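You operate a simulated robot arm through the tools that you are given. There is no shell and no other tool.

You are at the controls of a simulated robot arm. One attempt, no reset.

Task
Lower the float into the cylinder, press the result, drain the spent sample.
Fine: drain it into the beaker under the tap; green band at the milk's level is good; press once; float back in its holder before draining; tap closed after.

Only the result counts: the job must be done as asked and must still hold three seconds after the hand-in. Knocking over, shifting, dropping, spilling or breaking anything else fails it.

Robot
A 7-joint arm with a two-finger gripper, hanging from a carriage that runs on a rail from [0.003, -1.623] to [-0.002, 1.257] (x, y) and turns from -301 to 387 degrees about z. Base frame: it is fixed where the carriage stands at the start and does not move with it; the origin is on the floor, on the carriage's upright axis, x ahead of it, y to its left, z up; the surface under the hand at the start is at about z = 0.85. Units: m, degrees, N and s.
It reaches about 0.831 m from its shoulder. Its first joint turns from -166.0 to 166.0 degrees. Places, roughly: blue result button [0.2, 0.1, 0.9]; cylinder tap [0.4, 0.2, 1]; glass cylinder [0.4, 0.2, 1]; green result button [0.2, 0.1, 0.9]; inside of the glass cylinder [0.4, 0.2, 1]; inside of the steel holder [0.5, 0.1, 0.9]; orange result button [0.2, 0, 0.9]. Payload 1.37 kg.
The tool frame sits at the grasp point between the pads (the TCP): z along the fingers, y along the line on which they close. The tips reach 0.016 m beyond it. The gripper opens to 0.092 m; its body begins 0.074 m behind the TCP.
Orientation is told as [roll, pitch, yaw] about the base's x, y, z axes, in that order, counted from this pose: with the fingers straight down and closing along the base's y, the tool's x points along the base's -x, its y along +y and its z along -z.

Tools
- The arm moves only by the tool jog_arm. Its argument "steps" is a list of rows, each an object of numbers (a shift or turn left out is 0, a gripper value left out holds the last): "gripper": the opening in per cent of the stroke, from 0 (shut) to 100 (fully open); "tx", "ty", "tz": the shift along the tool's x, y, z in units of 20 mm (1.0 is 20 mm); "ax", "ay", "az": the turn, a rotation vector about the tool's x, y, z in units of 8 degrees (1.0 is 8 degrees). In form: [{"gripper": .., "tx": .., "ty": .., "tz": .., "ax": .., "ay": .., "az": ..}, ...]. A call has 1 to 20 rows; each row shifts and turns the commanded pose from where the row before left it, along the tool's axes as they then stand. A call with a number of a shift or a turn outside -1 to 1 is refused whole. A row lasts 0.2 s, in which the tool goes at most 0.05 m and 8.6 degrees; a call with a longer step from one row to the next is refused whole, and so is a gripper value outside its range. A pose out of reach is approached as far as the arm can. The call stops where the force on the tool passes 40 N (or 10 N more than at its start, if that is more) or the arm is blocked; 0.2 s more then pass. Each finger travels about 0.0878 m/s and halts on what it meets, pressing with about 26 N; the grip force reading is that of the motor and also rises with nothing between the fingers. The clock runs only during rows and for 0.2 s after the last one: add rows that do not move to give the fingers time. It gives the time, the measured TCP pose, the force on the tool (base axes), the opening and the grip force at its end, in the units of the frame above (readings bear some noise), with the torque about the TCP (base axes, N m) and any sound that the robot's microphone picked up.
- Cameras (640 x 400 px; columns grow to the right, rows downward): "scene" is now at [0.2518, 0.0232, 1.8009]; the picture's right is [0.40, -0.92, 0.00], its down [-0.85, -0.37, -0.36] and it looks along [0.33, 0.15, -0.93] (base axes); focal length 248 px, centre (320, 200). "wrist" rides on the gripper at [0.071, 0.019, -0.111] in the tool frame; the picture's right is [-0.26, 0.97, 0.00], its down [-0.78, -0.21, -0.59] and it looks along [-0.57, -0.15, 0.81] (tool axes); focal length 280 px, centre (320, 200). There is no depth. A picture from a camera that has moved, and an enlarged one, comes with that camera's place and axes in the base frame and with its lens.
- snapshot(camera): a new picture of that camera. It takes no simulated time.
- lift_body(by): slides the trunk up (or, below 0, down) by that many m; the arm and the scene camera ride with it, the base frame stays. It gives what a move gives, with no picture.
- roll_base(legs): drives the robot by 1 to 6 legs, each [ahead, left, turn to the left] in m, m and degrees, along the robot's own axes; the way and the turn of a leg run together, so that a leg with both is an arc; at most 1.5 m and 180 degrees a leg. The arm and the cameras ride along, it lands a little off, and it stops where it bumps. It keeps to its track: a leg is cut to what the track allows. It gives what a move gives.
- head_to(pan, tilt): turns the head with the scene camera to pan (to the left, within 155 degrees either way) and tilt (down, from -29 to 69), counted from straight ahead of the robot. It gives what a move gives.
- close_up(camera, box): a new picture of the part [left, top, right, bottom] of that camera's present view, enlarged. It takes no simulated time.
- close_job(): hands the job in; it is judged then, once.

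Places have to be worked out from the pictures, the camera data and where the tool is seen. Open the gripper and draw the arm clear of the work before you hand the job in, unless the task says otherwise.

The tools are called after "Emit:" as a command line: name --argument value ..., lists and objects as JSON in quotes. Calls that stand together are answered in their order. jog_arm: Moves the arm, as the interface text tells. Its arguments: {"type":"object","properties":{"steps":{"type":"array","items":{"type":"object","properties":{"gripper":{"type":"number"},"tx":{"type":"number"},"ty":{"type":"number"},"tz":{"type":"number"},"ax":{"type":"number"},"ay":{"type":"number"},"az":{"type":"number"}}}}},"required":["steps"]} The other tools are called the same way: lift_body (by) moves the trunk up or down; roll_base (legs) drives the base; head_to (pan, tilt) turns the head that bears the scene camera; snapshot (camera) takes a picture; close_up (camera, box) takes an enlarged picture of a part of a camera's view; close_job () hands the job in.

At the start:

```text
clock: 0.0
eef_pos: [0.2147, 0.2094, 0.9999]
ee_rot: [0.0, 0.0, 0.0]
contact_force: [-0.4, -0.4, -0.5]
torque: [0.0, 0.01, 0.0]
opening: 0.092
finger_force: 0.1
trunk travel left (down, up): [-0.625, 0.035]
robot x, y, heading: [-0.001, 0.0, -0.1]
head pan, tilt (commanded): [23.6, 68.8]
```

scene: 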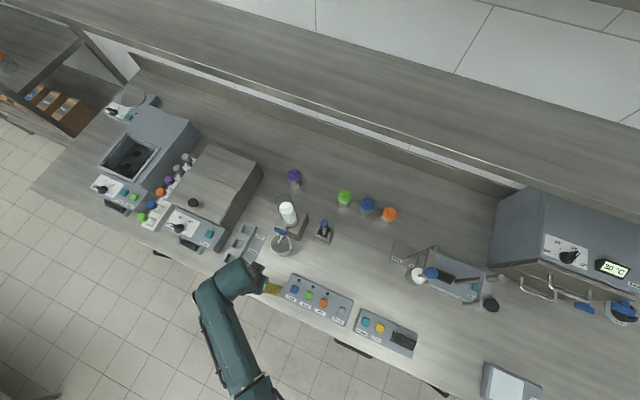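
wrist: 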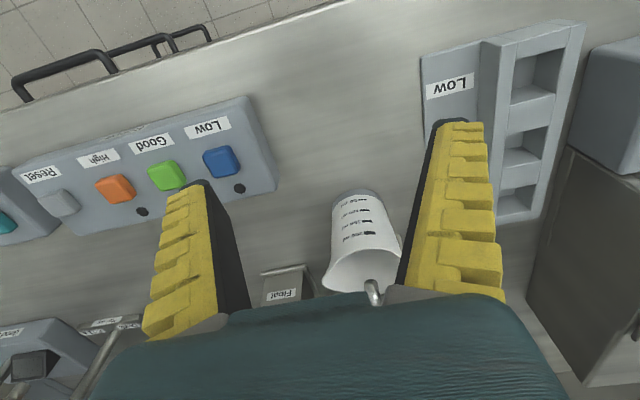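

I'll start by looking closely at the workspace around the cylinder, the holder and the buttons.

Emit:
close_up --camera "scene" --box '[240, 160, 360, 340]'

Emit:
close_up --camera "scene" --box '[260, 190, 340, 260]'

Emit:
close_up --camera "wrist" --box '[0, 80, 420, 340]'

```text
2.22 times, centred on (300, 250) of scene
camera zoom: at [0.2518, 0.0232, 1.8009], right [0.4, -0.92, 0.0], down [-0.85, -0.37, -0.36], along [0.33, 0.15, -0.93], focal length 551 px, centre (364, 89)
```

zoom: 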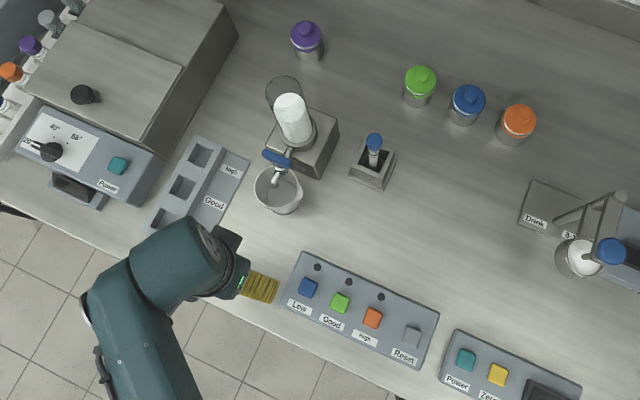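

```text
5.71 times, centred on (300, 225) of scene
camera zoom: at [0.2518, 0.0232, 1.8009], right [0.4, -0.92, 0.0], down [-0.85, -0.37, -0.36], along [0.33, 0.15, -0.93], focal length 1416 px, centre (434, 57)
```

zoom: 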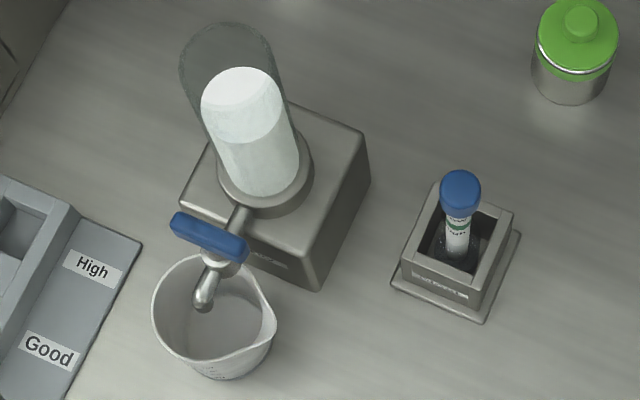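

```text
1.52 times, centred on (210, 210) of wrist
camera zoom: at [0.1432, 0.2283, 1.1105], right [0.26, 0.97, 0.0], down [0.78, -0.21, 0.59], along [0.57, -0.15, -0.81], focal length 427 px, centre (488, 185)
```

zoom: 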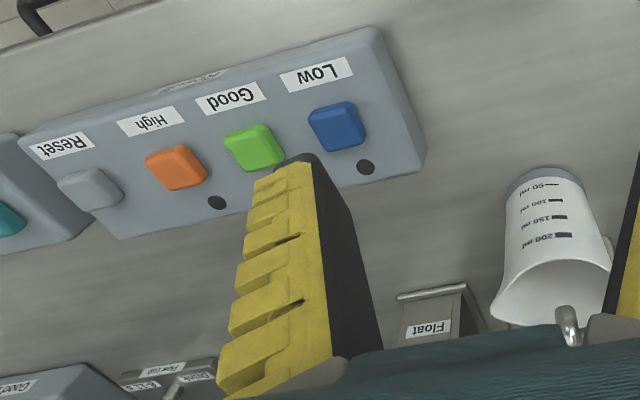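

The float stands in the steel holder near (0.46, 0.10) with its blue knob high up, and the milk cylinder is at about (0.44, 0.22) with the beaker under the tap. I'll raise the arm and move it so the wrist camera gets a closer look at the float.

Emit:
jog_arm --steps '[{"tz": -1}, {"tz": -1}, {"tz": -1}, {"tz": -1, "ty": -1}, {"tz": -1, "ty": -1}, {"tz": -1, "ty": -1}, {"tz": -1, "ty": -1}, {"ty": -1, "tx": -1}, {"ty": -0.5, "tx": -1}, {"tx": -1}, {"tx": -1}, {"tx": -1}]'

Emit:
snapshot --camera "wrist"

Emit:
snapshot --camera "scene"

```text
clock: 2.6
eef_pos: [0.314, 0.0984, 1.1391]
ee_rot: [0.0, -0.1, 0.0]
contact_force: [-1.0, -1.1, 0.1]
torque: [-0.03, -0.08, 0.0]
opening: 0.0921
finger_force: 0.0
trunk travel left (down, up): [-0.625, 0.035]
robot x, y, heading: [-0.0012, 0.001, -0.0]
head pan, tilt (commanded): [23.6, 68.8]
```

```text
taken
camera wrist: at [0.243, 0.1179, 1.2503], right [0.26, 0.97, 0.0], down [0.78, -0.21, 0.59], along [0.57, -0.15, -0.81], focal length 280 px, centre (320, 200)
```

wrist: 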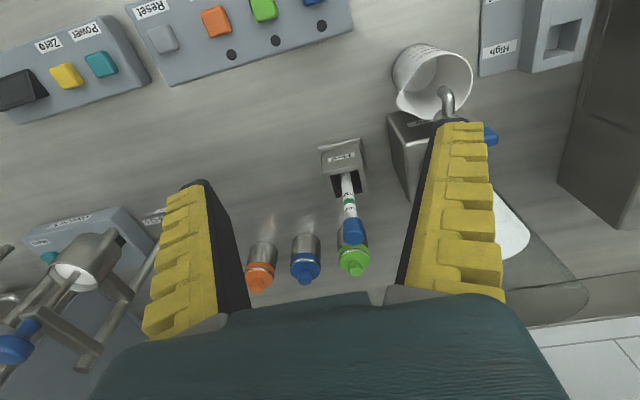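

```text
taken
camera scene: at [0.2517, 0.0232, 1.8009], right [0.4, -0.92, 0.0], down [-0.85, -0.37, -0.36], along [0.33, 0.15, -0.93], focal length 248 px, centre (320, 200)
```

scene: 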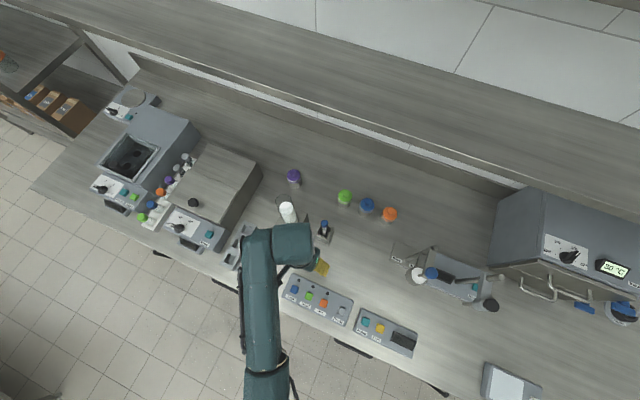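

Emit:
close_up --camera "wrist" --box '[290, 120, 400, 290]'

Emit:
close_up --camera "wrist" --box '[380, 30, 560, 280]'

```text
2.35 times, centred on (345, 205) of wrist
camera zoom: at [0.243, 0.1179, 1.2503], right [0.26, 0.97, 0.0], down [0.78, -0.21, 0.59], along [0.57, -0.15, -0.81], focal length 660 px, centre (261, 188)
```

zoom: 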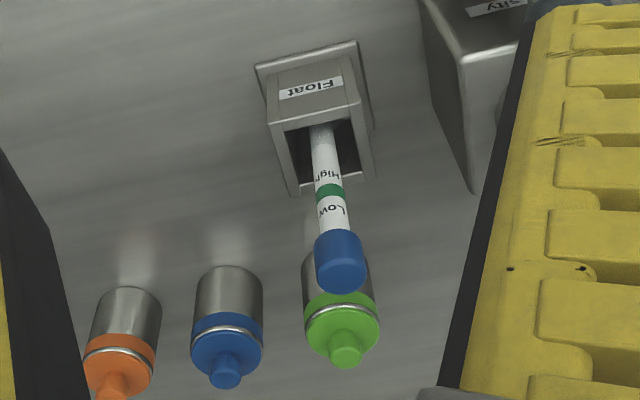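

```text
1.60 times, centred on (470, 155) of wrist
camera zoom: at [0.243, 0.1179, 1.2503], right [0.26, 0.97, 0.0], down [0.78, -0.21, 0.59], along [0.57, -0.15, -0.81], focal length 449 px, centre (80, 272)
```

zoom: 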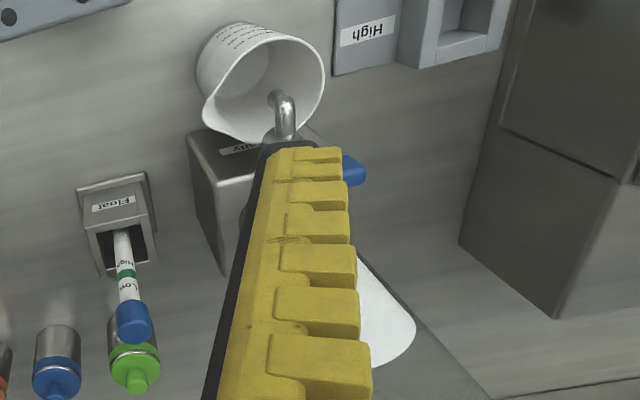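

The stem reads "Low" near the knob, a green band in the middle and "High" lower down; the knob centre comes out at about (0.466, 0.102, 1.009). Next I'll back off and tilt the hand to get a nearly level view of the cylinder, the milk level and the tap.

Emit:
jog_arm --steps '[{"tx": 1}, {"tx": 1}, {"tx": 1, "ty": 1}, {"tx": 1, "ty": 1}, {"ty": 1}, {"ty": 1}, {"ty": 1}, {"ty": 1}, {"ty": 1}, {"ty": 0.5, "ay": -1}, {"ay": -1}, {"ay": -1}, {"ay": -1}, {"ay": -1}]'

Emit:
snapshot --camera "wrist"

```text
clock: 5.6
eef_pos: [0.2345, 0.2486, 1.1404]
ee_rot: [0.0, -40.2, 0.1]
contact_force: [0.1, -0.2, 0.2]
torque: [0.0, 0.02, -0.01]
opening: 0.0916
finger_force: 0.0
trunk travel left (down, up): [-0.625, 0.035]
robot x, y, heading: [-0.0009, 0.0048, 0.2]
head pan, tilt (commanded): [23.6, 68.8]
```

```text
taken
camera wrist: at [0.1085, 0.2686, 1.1789], right [0.2, 0.96, 0.17], down [0.22, -0.21, 0.95], along [0.96, -0.15, -0.25], focal length 280 px, centre (320, 200)
```

wrist: 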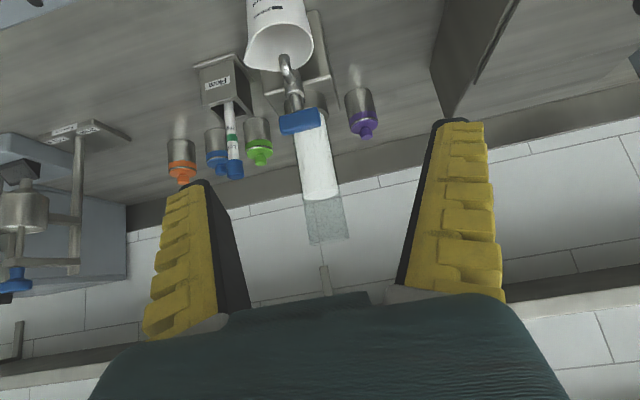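

The cylinder, tap and float are now seen from the side; I'll zoom in to measure them.

Emit:
close_up --camera "wrist" --box '[180, 0, 420, 270]'

Emit:
close_up --camera "wrist" --box '[250, 70, 390, 260]'

```text
1.48 times, centred on (300, 135) of wrist
camera zoom: at [0.1085, 0.2686, 1.1789], right [0.2, 0.96, 0.17], down [0.22, -0.21, 0.95], along [0.96, -0.15, -0.25], focal length 415 px, centre (350, 296)
```

zoom: 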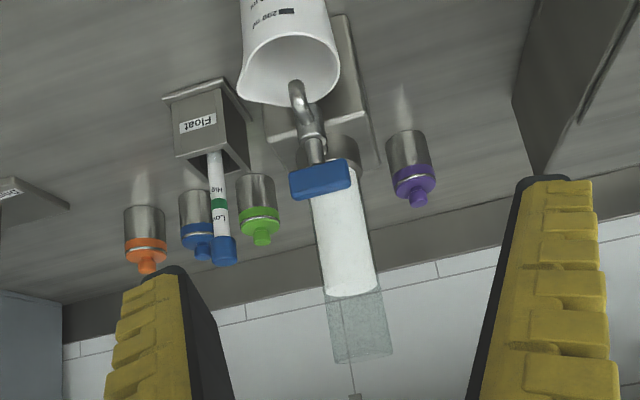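

```text
2.11 times, centred on (320, 165) of wrist
camera zoom: at [0.1085, 0.2686, 1.1789], right [0.2, 0.96, 0.17], down [0.22, -0.21, 0.95], along [0.96, -0.15, -0.25], focal length 590 px, centre (320, 274)
```

zoom: 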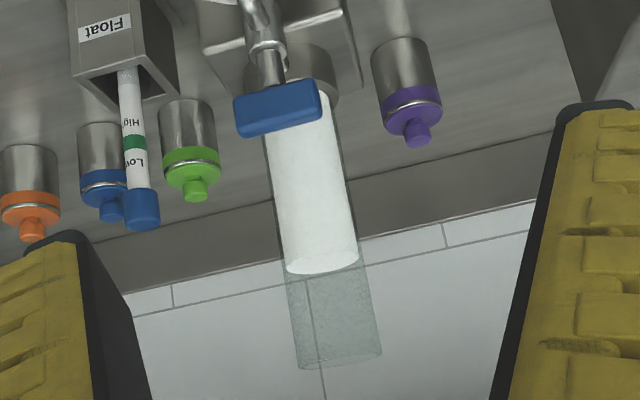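

The triangulated rim is at about (0.442, 0.218, 1.142) with the milk level near z = 1.086. The tap's blue bar is at (0.380, 0.219, 1.017) and the knob at about (0.467, 0.098, 1.01). I'll level the hand again and move above the float at a safe height.

Emit:
jog_arm --steps '[{"ay": 1, "ty": -1}, {"ay": 1, "ty": -1}, {"ay": 1, "ty": -1}, {"ay": 1, "ty": -1}, {"ay": 1, "ty": -1}, {"ty": -1}, {"ty": -1}, {"ty": -0.5}, {"tx": -1}, {"tx": -1}, {"tx": -1}, {"tx": -1}, {"tx": -1}, {"tx": -1}, {"tx": -1}, {"tx": -1}, {"tx": -1}, {"tx": -1}]'

Emit:
snapshot --camera "wrist"

Emit:
close_up --camera "scene" --box '[240, 150, 400, 290]'

```text
clock: 9.4
eef_pos: [0.4339, 0.0995, 1.1398]
ee_rot: [0.0, -0.1, -0.1]
contact_force: [0.4, 0.0, -0.2]
torque: [0.0, -0.05, -0.01]
opening: 0.0918
finger_force: 0.2
trunk travel left (down, up): [-0.625, 0.035]
robot x, y, heading: [0.0021, 0.0018, -0.3]
head pan, tilt (commanded): [23.6, 68.8]
```

```text
taken
camera wrist: at [0.3631, 0.1186, 1.2505], right [0.26, 0.97, 0.0], down [0.78, -0.21, 0.59], along [0.57, -0.15, -0.81], focal length 280 px, centre (320, 200)
```

wrist: 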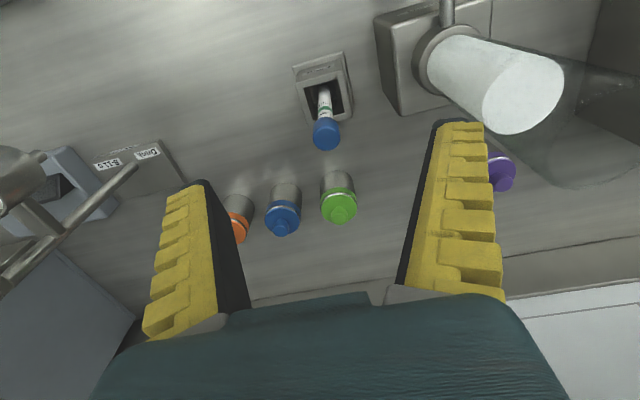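

```text
2.86 times, centred on (320, 220) of scene
camera zoom: at [0.2517, 0.0232, 1.8009], right [0.4, -0.92, 0.0], down [-0.85, -0.37, -0.36], along [0.33, 0.15, -0.93], focal length 708 px, centre (320, 143)
```

zoom: 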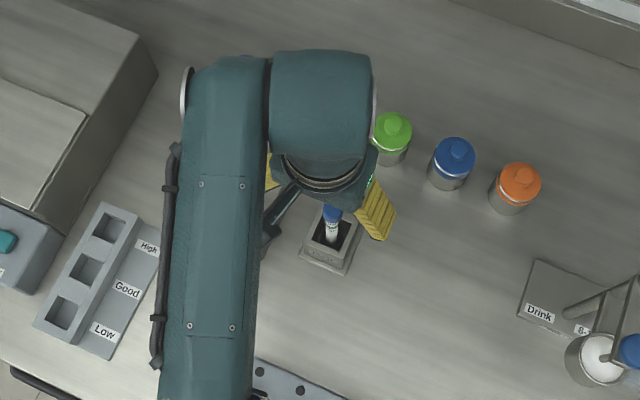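

I'll zoom on the knob from here to fix its exact position before descending.

Emit:
close_up --camera "wrist" --box '[270, 40, 390, 170]'

Emit:
close_up --camera "scene" --box '[300, 210, 350, 255]'

```text
3.08 times, centred on (330, 105) of wrist
camera zoom: at [0.3631, 0.1186, 1.2505], right [0.26, 0.97, 0.0], down [0.78, -0.21, 0.59], along [0.57, -0.15, -0.81], focal length 863 px, centre (289, 492)
```

zoom: 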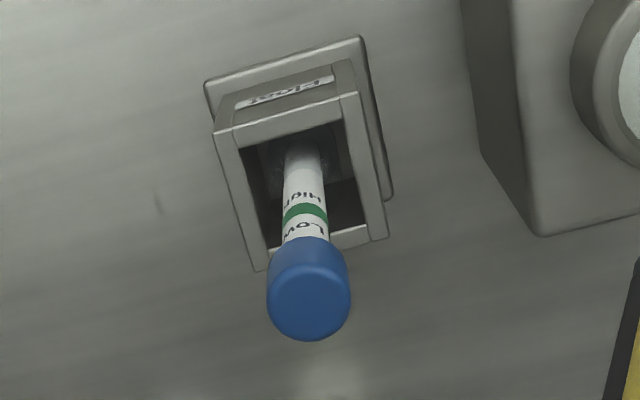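

```text
8.89 times, centred on (325, 232) of scene
camera zoom: at [0.2517, 0.0232, 1.8009], right [0.4, -0.92, 0.0], down [-0.85, -0.37, -0.36], along [0.33, 0.15, -0.93], focal length 2203 px, centre (276, -89)
```

zoom: 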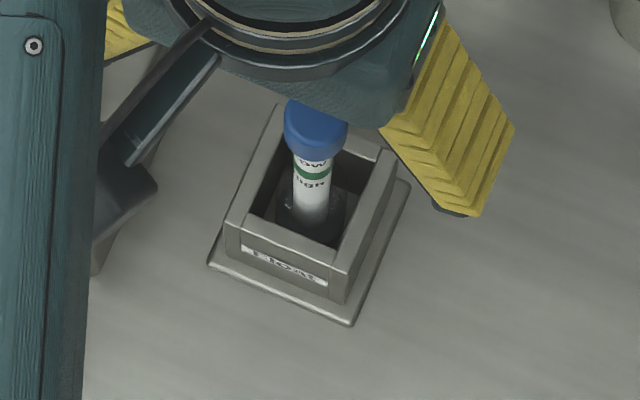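

The knob top is at roughly (0.463, 0.098, 1.022) with a diameter near 23 mm. I'll centre over it and descend so the fingertips overlap its upper 14 mm or so.

Emit:
jog_arm --steps '[{"tx": -0.75, "ty": -0.05}, {"tx": -0.75}, {"tz": 1}, {"tz": 1}, {"tz": 1}, {"tz": 1}, {"tz": 0.8}, {"tz": 0.5}, {}, {}]'

Emit:
snapshot --camera "wrist"

Emit:
close_up --camera "scene" --box '[270, 180, 370, 270]'

```text
clock: 11.6
eef_pos: [0.4641, 0.0977, 1.032]
ee_rot: [0.0, 0.0, -0.1]
contact_force: [-0.2, -0.3, -0.4]
torque: [-0.03, -0.01, -0.04]
opening: 0.0919
finger_force: 0.1
trunk travel left (down, up): [-0.625, 0.035]
robot x, y, heading: [-0.0, -0.0032, -0.0]
head pan, tilt (commanded): [23.6, 68.8]
```

```text
taken
camera wrist: at [0.3933, 0.1169, 1.1441], right [0.26, 0.97, 0.0], down [0.78, -0.21, 0.59], along [0.57, -0.15, -0.81], focal length 280 px, centre (320, 200)
```

wrist: 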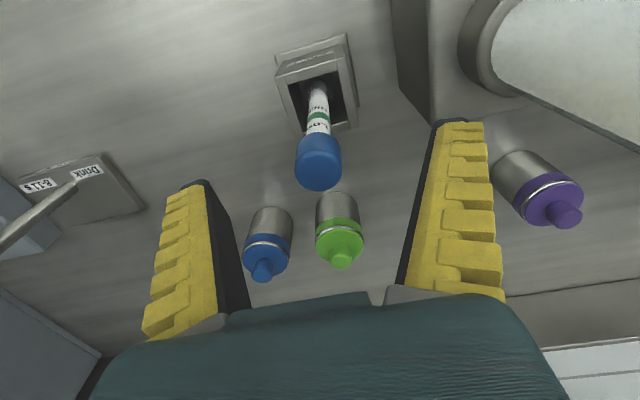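

```text
4.44 times, centred on (320, 225) of scene
camera zoom: at [0.2518, 0.0232, 1.8009], right [0.4, -0.92, 0.0], down [-0.85, -0.37, -0.36], along [0.33, 0.15, -0.93], focal length 1101 px, centre (320, 89)
```

zoom: 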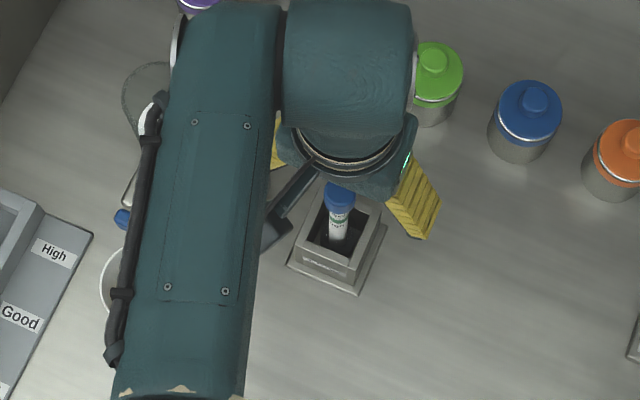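

The knob sits dead centre between the pads. I'll drop the last 8 mm and close on it.

Emit:
jog_arm --steps '[{"tz": 0.4}, {}, {"gripper": 40}, {"gripper": 30}, {"gripper": 20}, {"gripper": 10}, {"gripper": 10}, {"gripper": 10}]'

Emit:
snapshot --camera "wrist"

```text
clock: 13.4
eef_pos: [0.4634, 0.0965, 1.0272]
ee_rot: [0.0, -0.1, 0.0]
contact_force: [-2.1, -0.1, 6.9]
torque: [-0.01, 0.32, -0.05]
opening: 0.017
finger_force: 26.1
trunk travel left (down, up): [-0.625, 0.035]
robot x, y, heading: [0.0031, 0.0001, 0.3]
head pan, tilt (commanded): [23.6, 68.8]
```

```text
taken
camera wrist: at [0.3937, 0.1167, 1.1369], right [0.26, 0.97, 0.0], down [0.78, -0.21, 0.59], along [0.57, -0.15, -0.81], focal length 280 px, centre (320, 200)
```

wrist: 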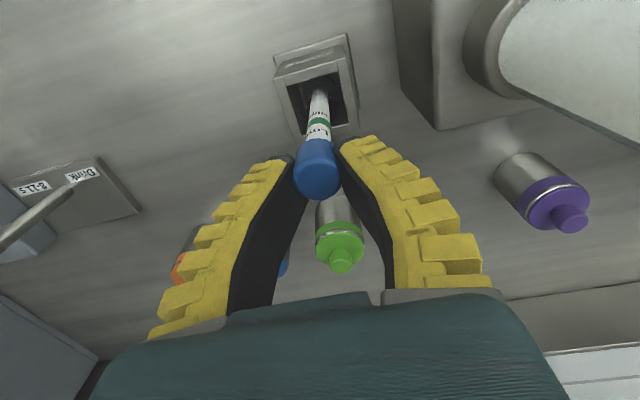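

The fingers bow as they grip, and I read about 7 N upward on the tool. I'll look closely at how the pads sit on the knob.

Emit:
close_up --camera "wrist" --box '[250, 80, 390, 230]'

Emit:
close_up --camera "scene" --box '[300, 205, 360, 260]'

```text
2.67 times, centred on (320, 155) of wrist
camera zoom: at [0.3937, 0.1167, 1.1369], right [0.26, 0.97, 0.0], down [0.78, -0.21, 0.59], along [0.57, -0.15, -0.81], focal length 748 px, centre (320, 320)
```

zoom: 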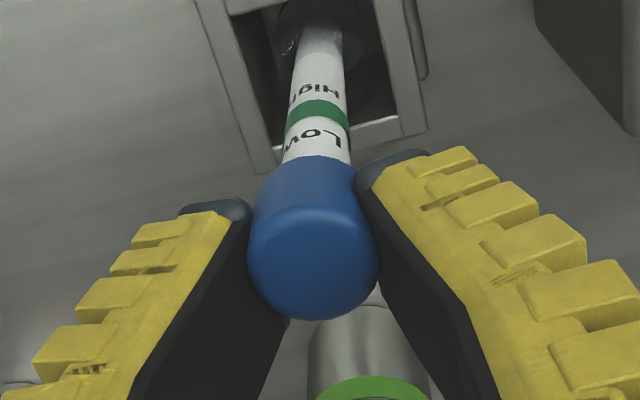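

```text
7.27 times, centred on (330, 232) of scene
camera zoom: at [0.2519, 0.0232, 1.801], right [0.4, -0.92, 0.0], down [-0.85, -0.37, -0.36], along [0.33, 0.15, -0.93], focal length 1802 px, centre (247, -36)
```

zoom: 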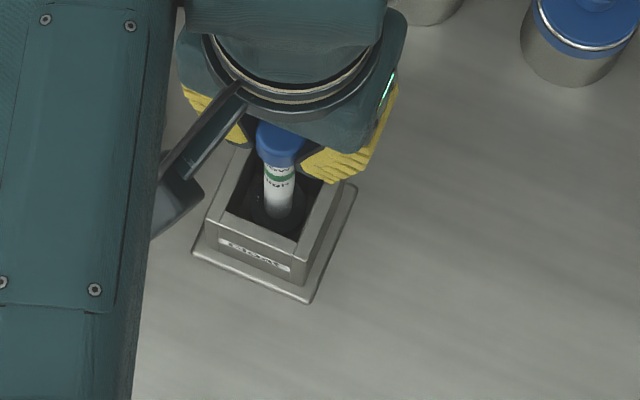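

The pads hold the upper part of the knob, which is the same grip I'll need at the glass rim later. I'll test it with a small slow lift while the float is still guided by the holder.

Emit:
jog_arm --steps '[{"tz": -0.25}, {"tz": -0.25}, {"tz": -0.25}, {"tz": -0.25}, {"tz": -0.25}, {"tz": -0.25}, {}]'

Emit:
close_up --camera "wrist" --box '[250, 80, 390, 230]'

Emit:
close_up --camera "scene" --box '[300, 205, 360, 260]'

```text
clock: 15.0
eef_pos: [0.4633, 0.0967, 1.0558]
ee_rot: [0.0, 0.0, 0.0]
contact_force: [-2.6, -0.5, -1.6]
torque: [0.03, 0.31, 0.01]
opening: 0.014
finger_force: 26.0
trunk travel left (down, up): [-0.625, 0.035]
robot x, y, heading: [-0.0005, 0.0015, -0.1]
head pan, tilt (commanded): [23.6, 68.8]
```

```text
2.67 times, centred on (320, 155) of wrist
camera zoom: at [0.393, 0.1171, 1.1666], right [0.26, 0.97, 0.0], down [0.78, -0.21, 0.59], along [0.57, -0.15, -0.81], focal length 748 px, centre (320, 320)
```

zoom: 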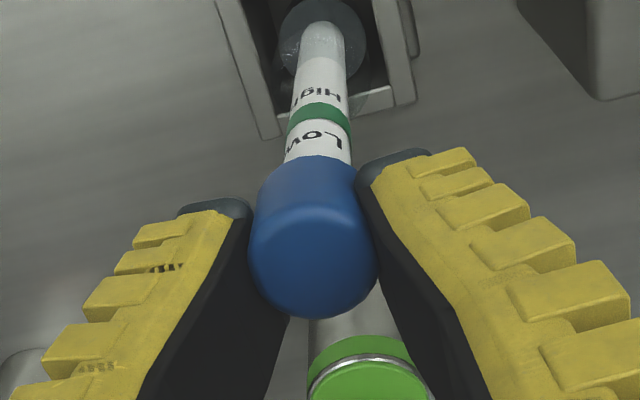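

```text
7.27 times, centred on (330, 232) of scene
camera zoom: at [0.2517, 0.0232, 1.8009], right [0.4, -0.92, 0.0], down [-0.85, -0.37, -0.36], along [0.33, 0.15, -0.93], focal length 1802 px, centre (247, -36)
```

zoom: 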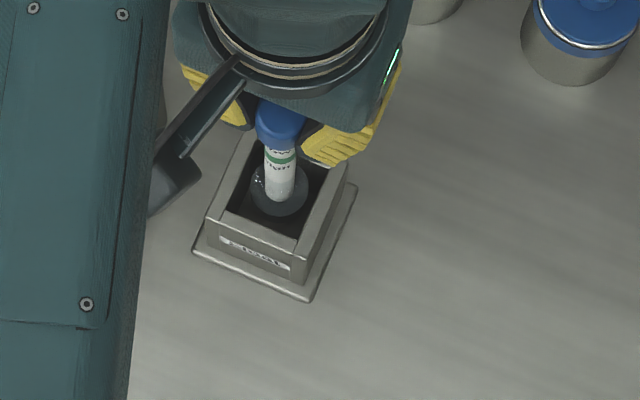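

The grip holds: the knob hasn't moved in the pads and the bulb is rising with it. I'll continue straight up until the bulb can clear the glass rim.

Emit:
jog_arm --steps '[{"tz": -0.5}, {"tz": -0.75}, {"tz": -0.75}, {"tz": -0.75}, {"tz": -0.75}, {"tz": -0.75}, {"tz": -0.75}, {"tz": -0.75}, {"tz": -0.75}, {"tz": -0.75}, {"tz": -0.75}, {"tz": -0.75}, {"tz": -0.75}, {"tz": -0.75}, {"tz": -0.75}, {"tz": -0.75}, {"tz": -0.75}, {"tz": -0.75}, {"tz": -0.75}, {}]'

Emit:
snapshot --camera "wrist"

Emit:
snapshot --camera "scene"

```text
clock: 19.2
eef_pos: [0.4649, 0.0975, 1.3363]
ee_rot: [0.1, 0.0, 0.0]
contact_force: [0.1, -0.4, -0.8]
torque: [-0.02, 0.02, 0.04]
opening: 0.0113
finger_force: 26.3
trunk travel left (down, up): [-0.625, 0.035]
robot x, y, heading: [-0.0008, 0.003, -0.3]
head pan, tilt (commanded): [23.6, 68.8]
```

```text
taken
camera wrist: at [0.3932, 0.1175, 1.4465], right [0.26, 0.97, 0.0], down [0.78, -0.21, 0.59], along [0.57, -0.15, -0.81], focal length 280 px, centre (320, 200)
```

wrist: 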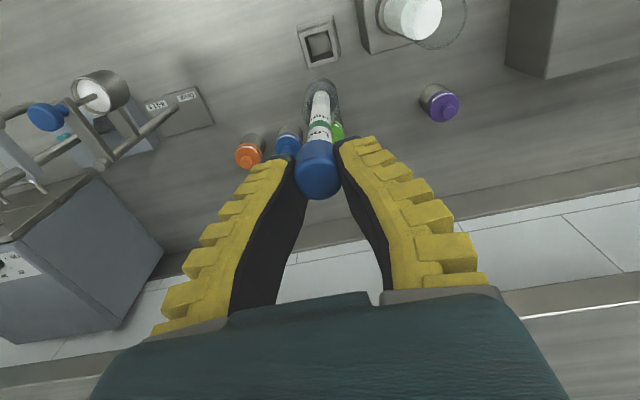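

```text
taken
camera scene: at [0.2518, 0.0232, 1.8009], right [0.4, -0.92, 0.0], down [-0.85, -0.37, -0.36], along [0.33, 0.15, -0.93], focal length 248 px, centre (320, 200)
```

scene: 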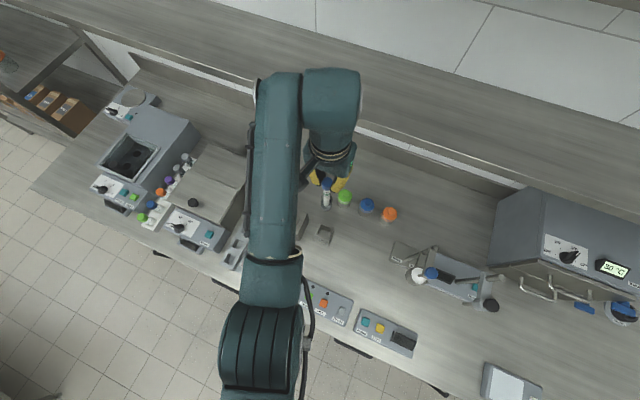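

The float is out of the holder, but the opening creeps (17 to 11 mm), so I'll check the grip in close-up before going sideways.

Emit:
close_up --camera "wrist" --box '[250, 60, 390, 230]'

Emit:
close_up --camera "scene" --box '[290, 150, 370, 230]'

```text
2.35 times, centred on (320, 145) of wrist
camera zoom: at [0.3932, 0.1175, 1.4465], right [0.26, 0.97, 0.0], down [0.78, -0.21, 0.59], along [0.57, -0.15, -0.81], focal length 660 px, centre (320, 329)
```

zoom: 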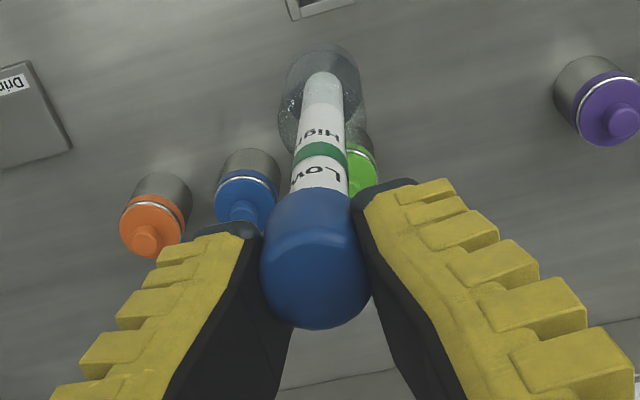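

```text
5.00 times, centred on (330, 190) of scene
camera zoom: at [0.2518, 0.0232, 1.8009], right [0.4, -0.92, 0.0], down [-0.85, -0.37, -0.36], along [0.33, 0.15, -0.93], focal length 1239 px, centre (270, 250)
```

zoom: 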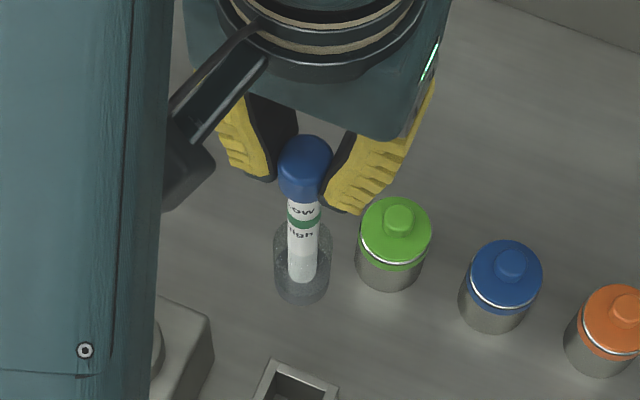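

The knob has slipped a few mm down as the soft fingers wedge tighter, so I'll ease the squeeze slightly and move at once over the cylinder axis at about (0.442, 0.218).

Emit:
jog_arm --steps '[{"gripper": 14, "tx": 0.1, "ty": 0.8, "tz": -0.2}, {"tx": 0.2, "ty": 1, "tz": -0.2}, {"tx": 0.25, "ty": 1}, {"tx": 0.25, "ty": 1}, {"tx": 0.2, "ty": 1}, {"tx": 0.15, "ty": 0.8}, {"ty": 0.4}]'

Emit:
snapshot --camera "wrist"

Emit:
close_up --camera "wrist" --box '[250, 20, 390, 230]'

Emit:
close_up --camera "scene" --box '[250, 140, 350, 240]'

```text
clock: 20.8
eef_pos: [0.4405, 0.2174, 1.3432]
ee_rot: [0.0, -0.1, 0.0]
contact_force: [-0.3, 0.8, -1.0]
torque: [0.02, 0.01, -0.01]
opening: 0.0138
finger_force: 25.7
trunk travel left (down, up): [-0.625, 0.035]
robot x, y, heading: [0.0007, 0.0015, 0.2]
head pan, tilt (commanded): [23.6, 68.8]
```

```text
taken
camera wrist: at [0.37, 0.2374, 1.4544], right [0.26, 0.97, 0.0], down [0.78, -0.21, 0.59], along [0.57, -0.15, -0.81], focal length 280 px, centre (320, 200)
```

wrist: 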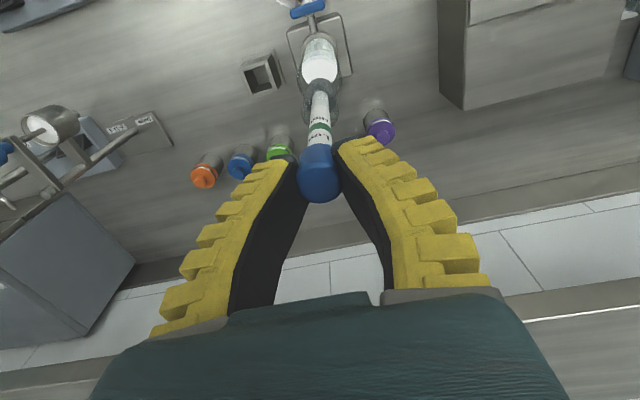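

```text
1.90 times, centred on (320, 125) of wrist
camera zoom: at [0.37, 0.2374, 1.4544], right [0.26, 0.97, 0.0], down [0.78, -0.21, 0.59], along [0.57, -0.15, -0.81], focal length 534 px, centre (320, 343)
```

zoom: 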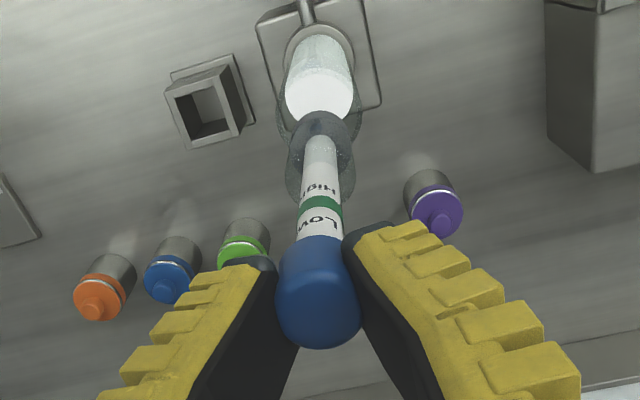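

```text
4.00 times, centred on (300, 190) of scene
camera zoom: at [0.2518, 0.0232, 1.8009], right [0.4, -0.92, 0.0], down [-0.85, -0.37, -0.36], along [0.33, 0.15, -0.93], focal length 991 px, centre (400, 240)
```

zoom: 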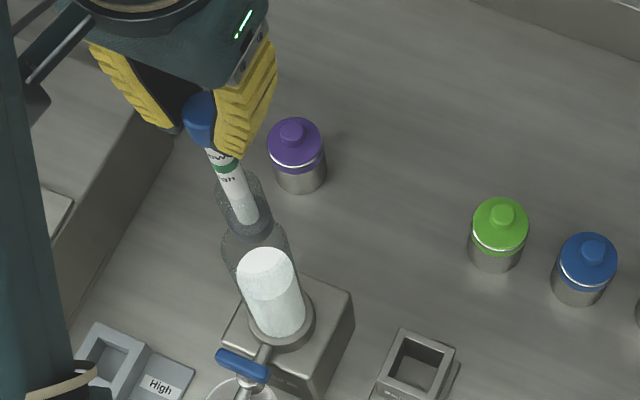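

The float hangs directly above the cylinder. I'll zoom tightly to check how well the bulb and glass rim are aligned before lowering.

Emit:
close_up --camera "wrist" --box '[285, 20, 355, 130]'

Emit:
close_up --camera "scene" --box '[290, 160, 340, 240]'

Emit:
close_up --camera "scene" --box '[270, 155, 340, 225]'

```text
3.64 times, centred on (320, 75) of wrist
camera zoom: at [0.37, 0.2374, 1.4544], right [0.26, 0.97, 0.0], down [0.78, -0.21, 0.59], along [0.57, -0.15, -0.81], focal length 1020 px, centre (320, 654)
```

zoom: 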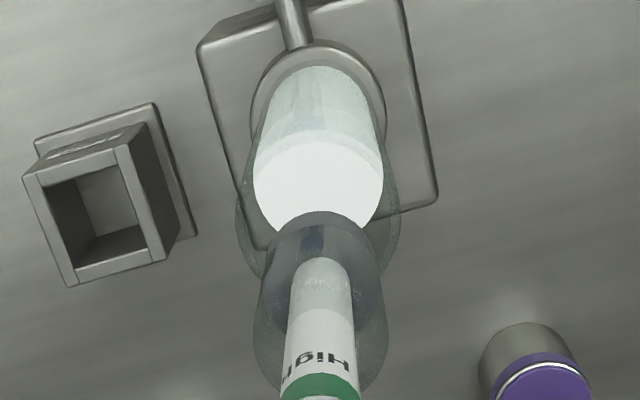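

```text
5.00 times, centred on (315, 200) of scene
camera zoom: at [0.2518, 0.0232, 1.8009], right [0.4, -0.92, 0.0], down [-0.85, -0.37, -0.36], along [0.33, 0.15, -0.93], focal length 1239 px, centre (345, 200)
```

zoom: 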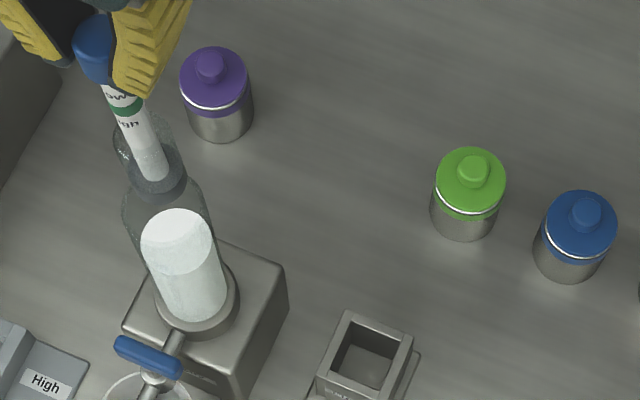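

```text
5.71 times, centred on (305, 190) of scene
camera zoom: at [0.2518, 0.0232, 1.8009], right [0.4, -0.92, 0.0], down [-0.85, -0.37, -0.36], along [0.33, 0.15, -0.93], focal length 1416 px, centre (406, 257)
```

zoom: 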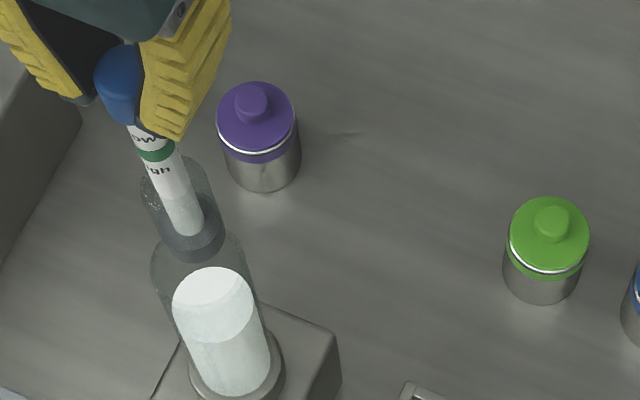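

The bulb is about 4 mm ahead (+x) of the rim centre, so I'll correct by 3.5 mm, lower to just above the rim, and check again.

Emit:
jog_arm --steps '[{"tx": 0.18, "tz": 0.4}, {"tz": 0.5}]'

Emit:
close_up --camera "wrist" --box '[285, 20, 355, 130]'

Emit:
close_up --camera "scene" --box '[270, 165, 320, 225]'

Emit:
close_up --camera "wrist" --box '[250, 60, 390, 230]'

```text
clock: 21.4
eef_pos: [0.4383, 0.2169, 1.3269]
ee_rot: [0.1, 0.0, 0.0]
contact_force: [0.3, -0.3, -0.2]
torque: [0.01, -0.01, -0.01]
opening: 0.017
finger_force: 16.3
trunk travel left (down, up): [-0.625, 0.035]
robot x, y, heading: [0.0002, -0.0027, -0.3]
head pan, tilt (commanded): [23.6, 68.8]
```

```text
3.64 times, centred on (320, 75) of wrist
camera zoom: at [0.3666, 0.2371, 1.4358], right [0.26, 0.97, 0.0], down [0.78, -0.21, 0.59], along [0.57, -0.15, -0.81], focal length 1020 px, centre (320, 654)
```

zoom: 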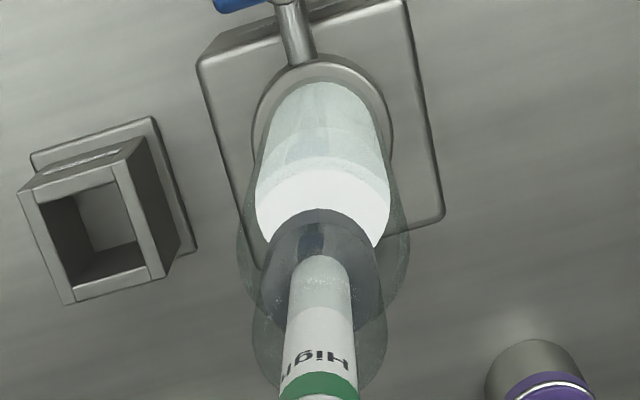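

```text
6.67 times, centred on (295, 195) of scene
camera zoom: at [0.2518, 0.0232, 1.801], right [0.4, -0.92, 0.0], down [-0.85, -0.37, -0.36], along [0.33, 0.15, -0.93], focal length 1652 px, centre (487, 233)
```

zoom: 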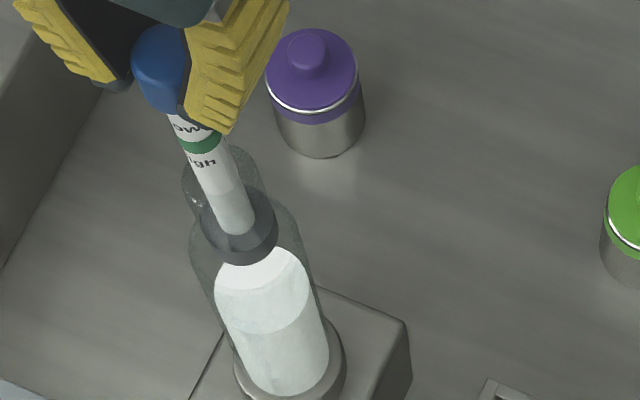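

```text
2.35 times, centred on (320, 145) of wrist
camera zoom: at [0.3666, 0.2371, 1.4358], right [0.26, 0.97, 0.0], down [0.78, -0.21, 0.59], along [0.57, -0.15, -0.81], focal length 660 px, centre (320, 329)
```

zoom: 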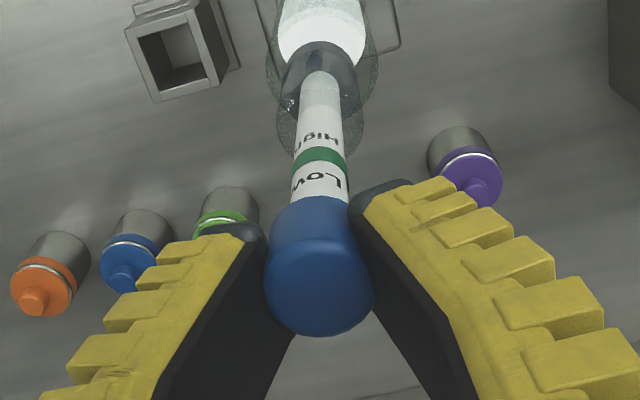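

The bulb is now within about 2 mm of the glass axis, just above the rim. I'll lower it into the cylinder in stages.

Emit:
jog_arm --steps '[{"tz": 0.6}, {"tz": 0.8}, {"tz": 0.8}, {"tz": 0.8}]'

Emit:
close_up --camera "wrist" --box '[250, 20, 390, 230]'

Emit:
close_up --camera "scene" --box '[260, 160, 330, 240]'

```text
clock: 22.4
eef_pos: [0.4366, 0.2176, 1.2667]
ee_rot: [0.1, 0.0, -0.1]
contact_force: [0.5, 0.1, 0.3]
torque: [-0.01, 0.04, 0.02]
opening: 0.0165
finger_force: 22.1
trunk travel left (down, up): [-0.625, 0.035]
robot x, y, heading: [0.0011, 0.0007, -0.1]
head pan, tilt (commanded): [23.6, 68.8]
```

```text
1.90 times, centred on (320, 125) of wrist
camera zoom: at [0.3668, 0.2375, 1.3766], right [0.26, 0.97, 0.0], down [0.78, -0.21, 0.59], along [0.57, -0.15, -0.81], focal length 534 px, centre (320, 343)
```

zoom: 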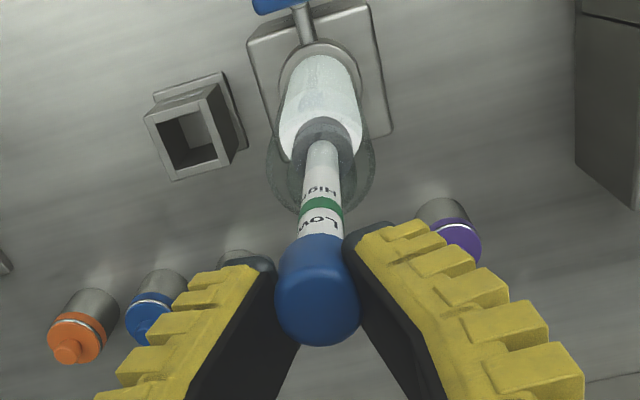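

```text
5.00 times, centred on (295, 200) of scene
camera zoom: at [0.2518, 0.0232, 1.801], right [0.4, -0.92, 0.0], down [-0.85, -0.37, -0.36], along [0.33, 0.15, -0.93], focal length 1239 px, centre (445, 200)
```

zoom: 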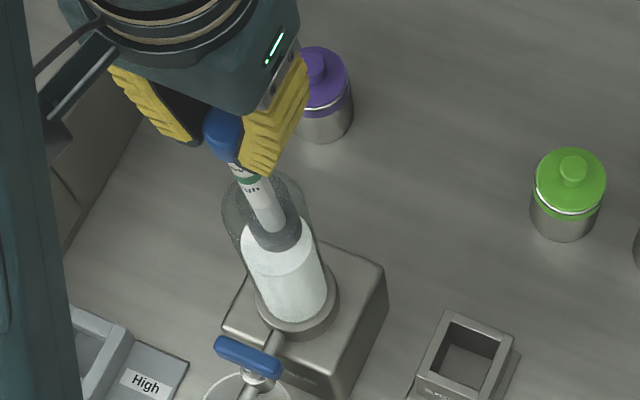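

The bulb is inside the glass with no contact force. I'll keep lowering into the milk.

Emit:
jog_arm --steps '[{"tz": 0.6}, {"tz": 0.8}, {"tz": 0.8}, {"tz": 0.8}, {"tz": 0.8}, {"tz": 0.4}]'

Emit:
close_up --camera "wrist" --box '[230, 20, 410, 250]'

Emit:
close_up --camera "scene" --box '[260, 170, 330, 250]'

```text
clock: 23.8
eef_pos: [0.438, 0.2171, 1.1823]
ee_rot: [-0.1, 0.0, 0.1]
contact_force: [-3.5, 0.7, 0.8]
torque: [-0.03, 0.5, 0.01]
opening: 0.014
finger_force: 26.4
trunk travel left (down, up): [-0.625, 0.035]
robot x, y, heading: [0.0011, -0.0001, 0.1]
head pan, tilt (commanded): [23.6, 68.8]
```

```text
1.74 times, centred on (320, 135) of wrist
camera zoom: at [0.3665, 0.2375, 1.2924], right [0.26, 0.97, 0.0], down [0.78, -0.21, 0.59], along [0.57, -0.15, -0.81], focal length 488 px, centre (320, 313)
```

zoom: 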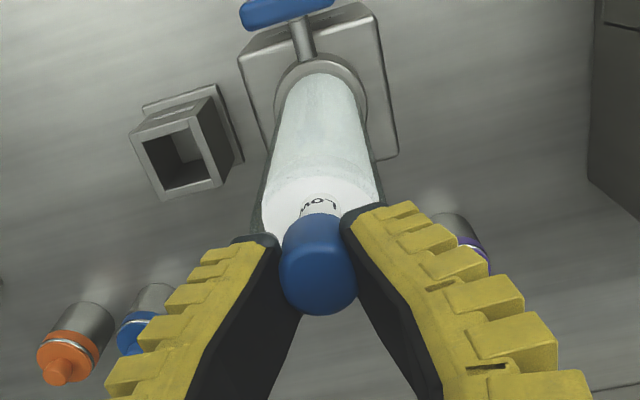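

```text
5.00 times, centred on (295, 210) of scene
camera zoom: at [0.2516, 0.0232, 1.8009], right [0.4, -0.92, 0.0], down [-0.85, -0.37, -0.36], along [0.33, 0.15, -0.93], focal length 1239 px, centre (445, 150)
```

zoom: 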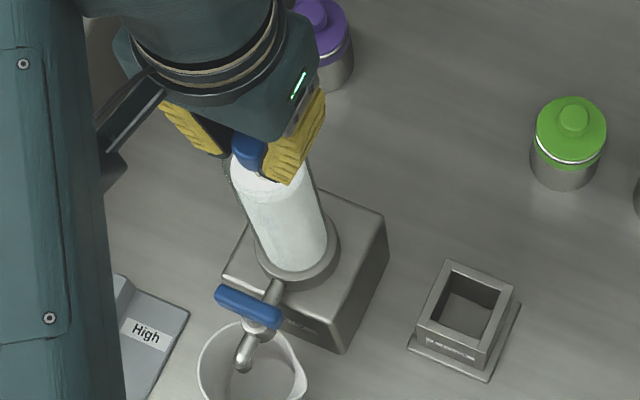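

There's a light side force of -3.5 N in x with matching torque, so the bulb is touching the far glass wall. Before easing back a couple of mm, I'll look at the milk level around the stem.

Emit:
close_up --camera "wrist" --box '[280, 90, 370, 190]'

Emit:
close_up --camera "scene" --box '[275, 190, 325, 235]'

```text
4.00 times, centred on (325, 140) of wrist
camera zoom: at [0.3665, 0.2375, 1.2924], right [0.26, 0.97, 0.0], down [0.78, -0.21, 0.59], along [0.57, -0.15, -0.81], focal length 1122 px, centre (300, 440)
```

zoom: 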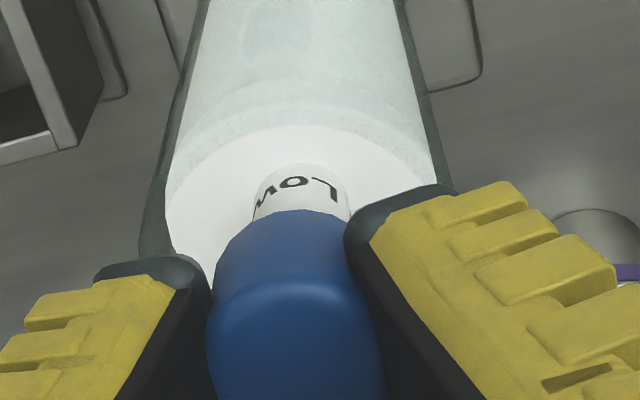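

```text
8.89 times, centred on (300, 212) of scene
camera zoom: at [0.2516, 0.0232, 1.8009], right [0.4, -0.92, 0.0], down [-0.85, -0.37, -0.36], along [0.33, 0.15, -0.93], focal length 2203 px, centre (498, 89)
```

zoom: 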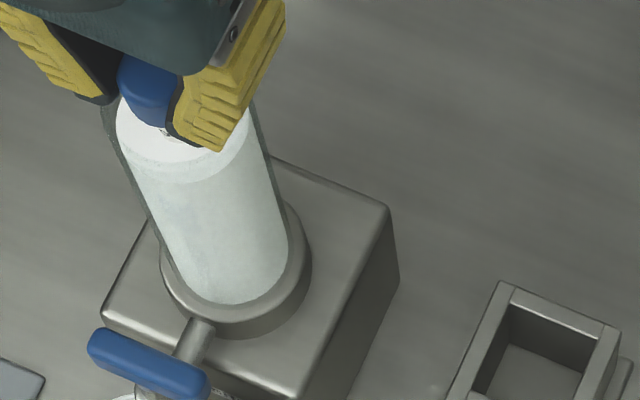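

The milk has risen to about z = 1.125 through displacement and the waterline lies just below the "Low" text, so I must not push deeper. I'll ease 2 mm back off the wall and then open gradually to let the float settle on its own.

Emit:
jog_arm --steps '[{"tx": 0.12}, {"gripper": 18}, {"gripper": 22}, {"gripper": 26}, {"gripper": 30}, {"gripper": 36}, {"gripper": 45}, {"gripper": 60}, {}]'

Emit:
close_up --camera "wrist" --box '[230, 20, 410, 250]'

Emit:
close_up --camera "scene" --box '[275, 190, 325, 235]'

```text
clock: 25.8
eef_pos: [0.4333, 0.2169, 1.1827]
ee_rot: [0.0, 0.0, 0.0]
contact_force: [-0.5, -0.1, 0.4]
torque: [0.02, -0.05, -0.01]
opening: 0.0582
finger_force: 2.3
trunk travel left (down, up): [-0.625, 0.035]
robot x, y, heading: [0.0001, -0.002, 0.0]
head pan, tilt (commanded): [23.6, 68.8]
```

```text
1.74 times, centred on (320, 135) of wrist
camera zoom: at [0.3644, 0.2375, 1.2926], right [0.26, 0.97, 0.0], down [0.78, -0.21, 0.59], along [0.57, -0.15, -0.81], focal length 488 px, centre (320, 313)
```

zoom: 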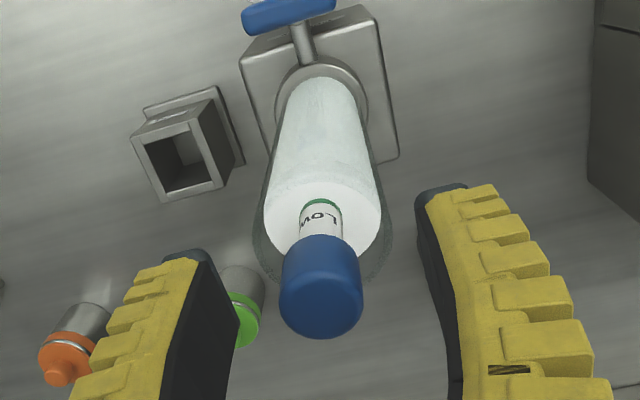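

```text
8.89 times, centred on (300, 212) of scene
camera zoom: at [0.2518, 0.0232, 1.8009], right [0.4, -0.92, 0.0], down [-0.85, -0.37, -0.36], along [0.33, 0.15, -0.93], focal length 2203 px, centre (498, 89)
```

zoom: 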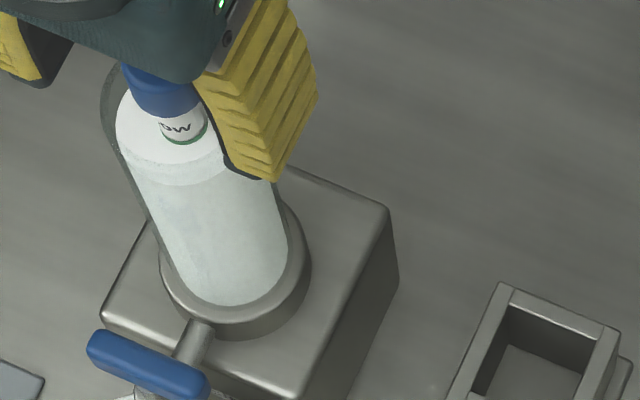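

The float has risen freely and the green band is just showing at the waterline. I'll open fully, lift straight clear and let it settle before judging.

Emit:
jog_arm --steps '[{"gripper": 100}, {"gripper": 100}, {"tz": -0.6}, {"tz": -1}, {"tz": -1}, {"tz": -1}, {"tz": -0.5}, {}, {}]'

Emit:
snapshot --camera "wrist"

Emit:
close_up --camera "wrist" --box '[270, 30, 370, 180]'

Emit:
close_up --camera "scene" --box '[275, 190, 325, 235]'

```text
clock: 27.8
eef_pos: [0.4351, 0.2176, 1.2634]
ee_rot: [-0.1, 0.1, -0.1]
contact_force: [-1.1, 0.6, 0.1]
torque: [0.0, -0.02, 0.0]
opening: 0.0919
finger_force: 0.0
trunk travel left (down, up): [-0.625, 0.035]
robot x, y, heading: [-0.002, 0.0002, -0.1]
head pan, tilt (commanded): [23.6, 68.8]
```

```text
taken
camera wrist: at [0.3641, 0.2376, 1.3746], right [0.26, 0.97, 0.0], down [0.78, -0.21, 0.59], along [0.57, -0.15, -0.81], focal length 280 px, centre (320, 200)
```

wrist: 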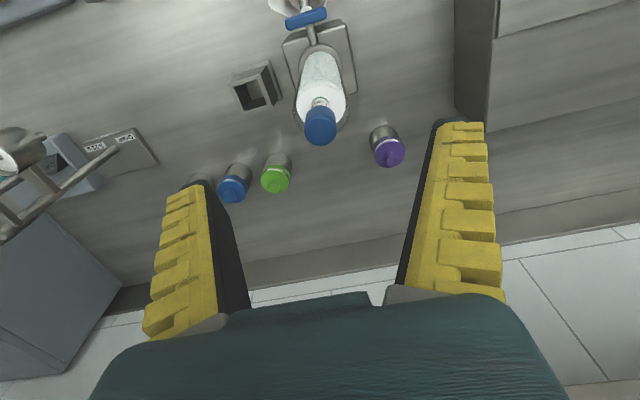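

```text
2.67 times, centred on (320, 105) of wrist
camera zoom: at [0.3641, 0.2376, 1.3746], right [0.26, 0.97, 0.0], down [0.78, -0.21, 0.59], along [0.57, -0.15, -0.81], focal length 748 px, centre (320, 453)
```

zoom: 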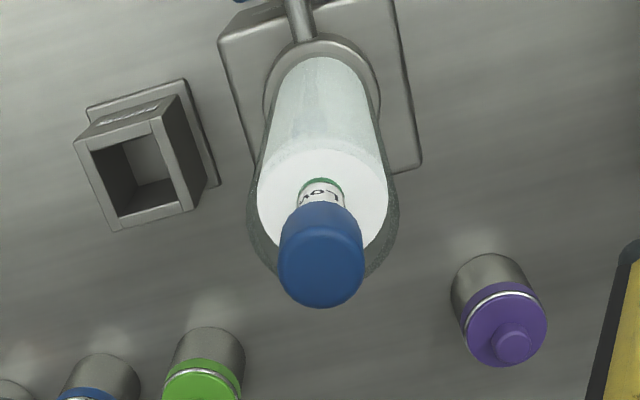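

```text
8.89 times, centred on (300, 212) of scene
camera zoom: at [0.2518, 0.0232, 1.8009], right [0.4, -0.92, 0.0], down [-0.85, -0.37, -0.36], along [0.33, 0.15, -0.93], focal length 2203 px, centre (498, 89)
```

zoom: 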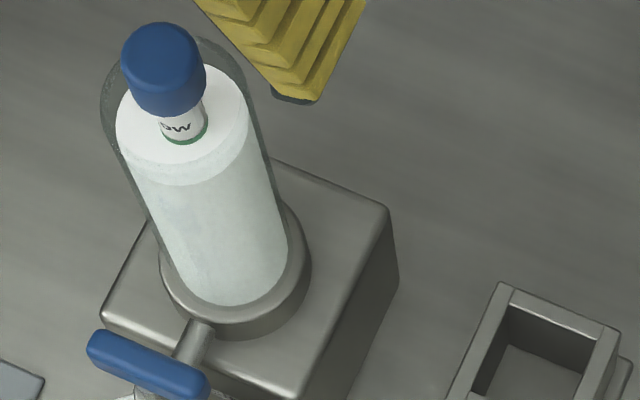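

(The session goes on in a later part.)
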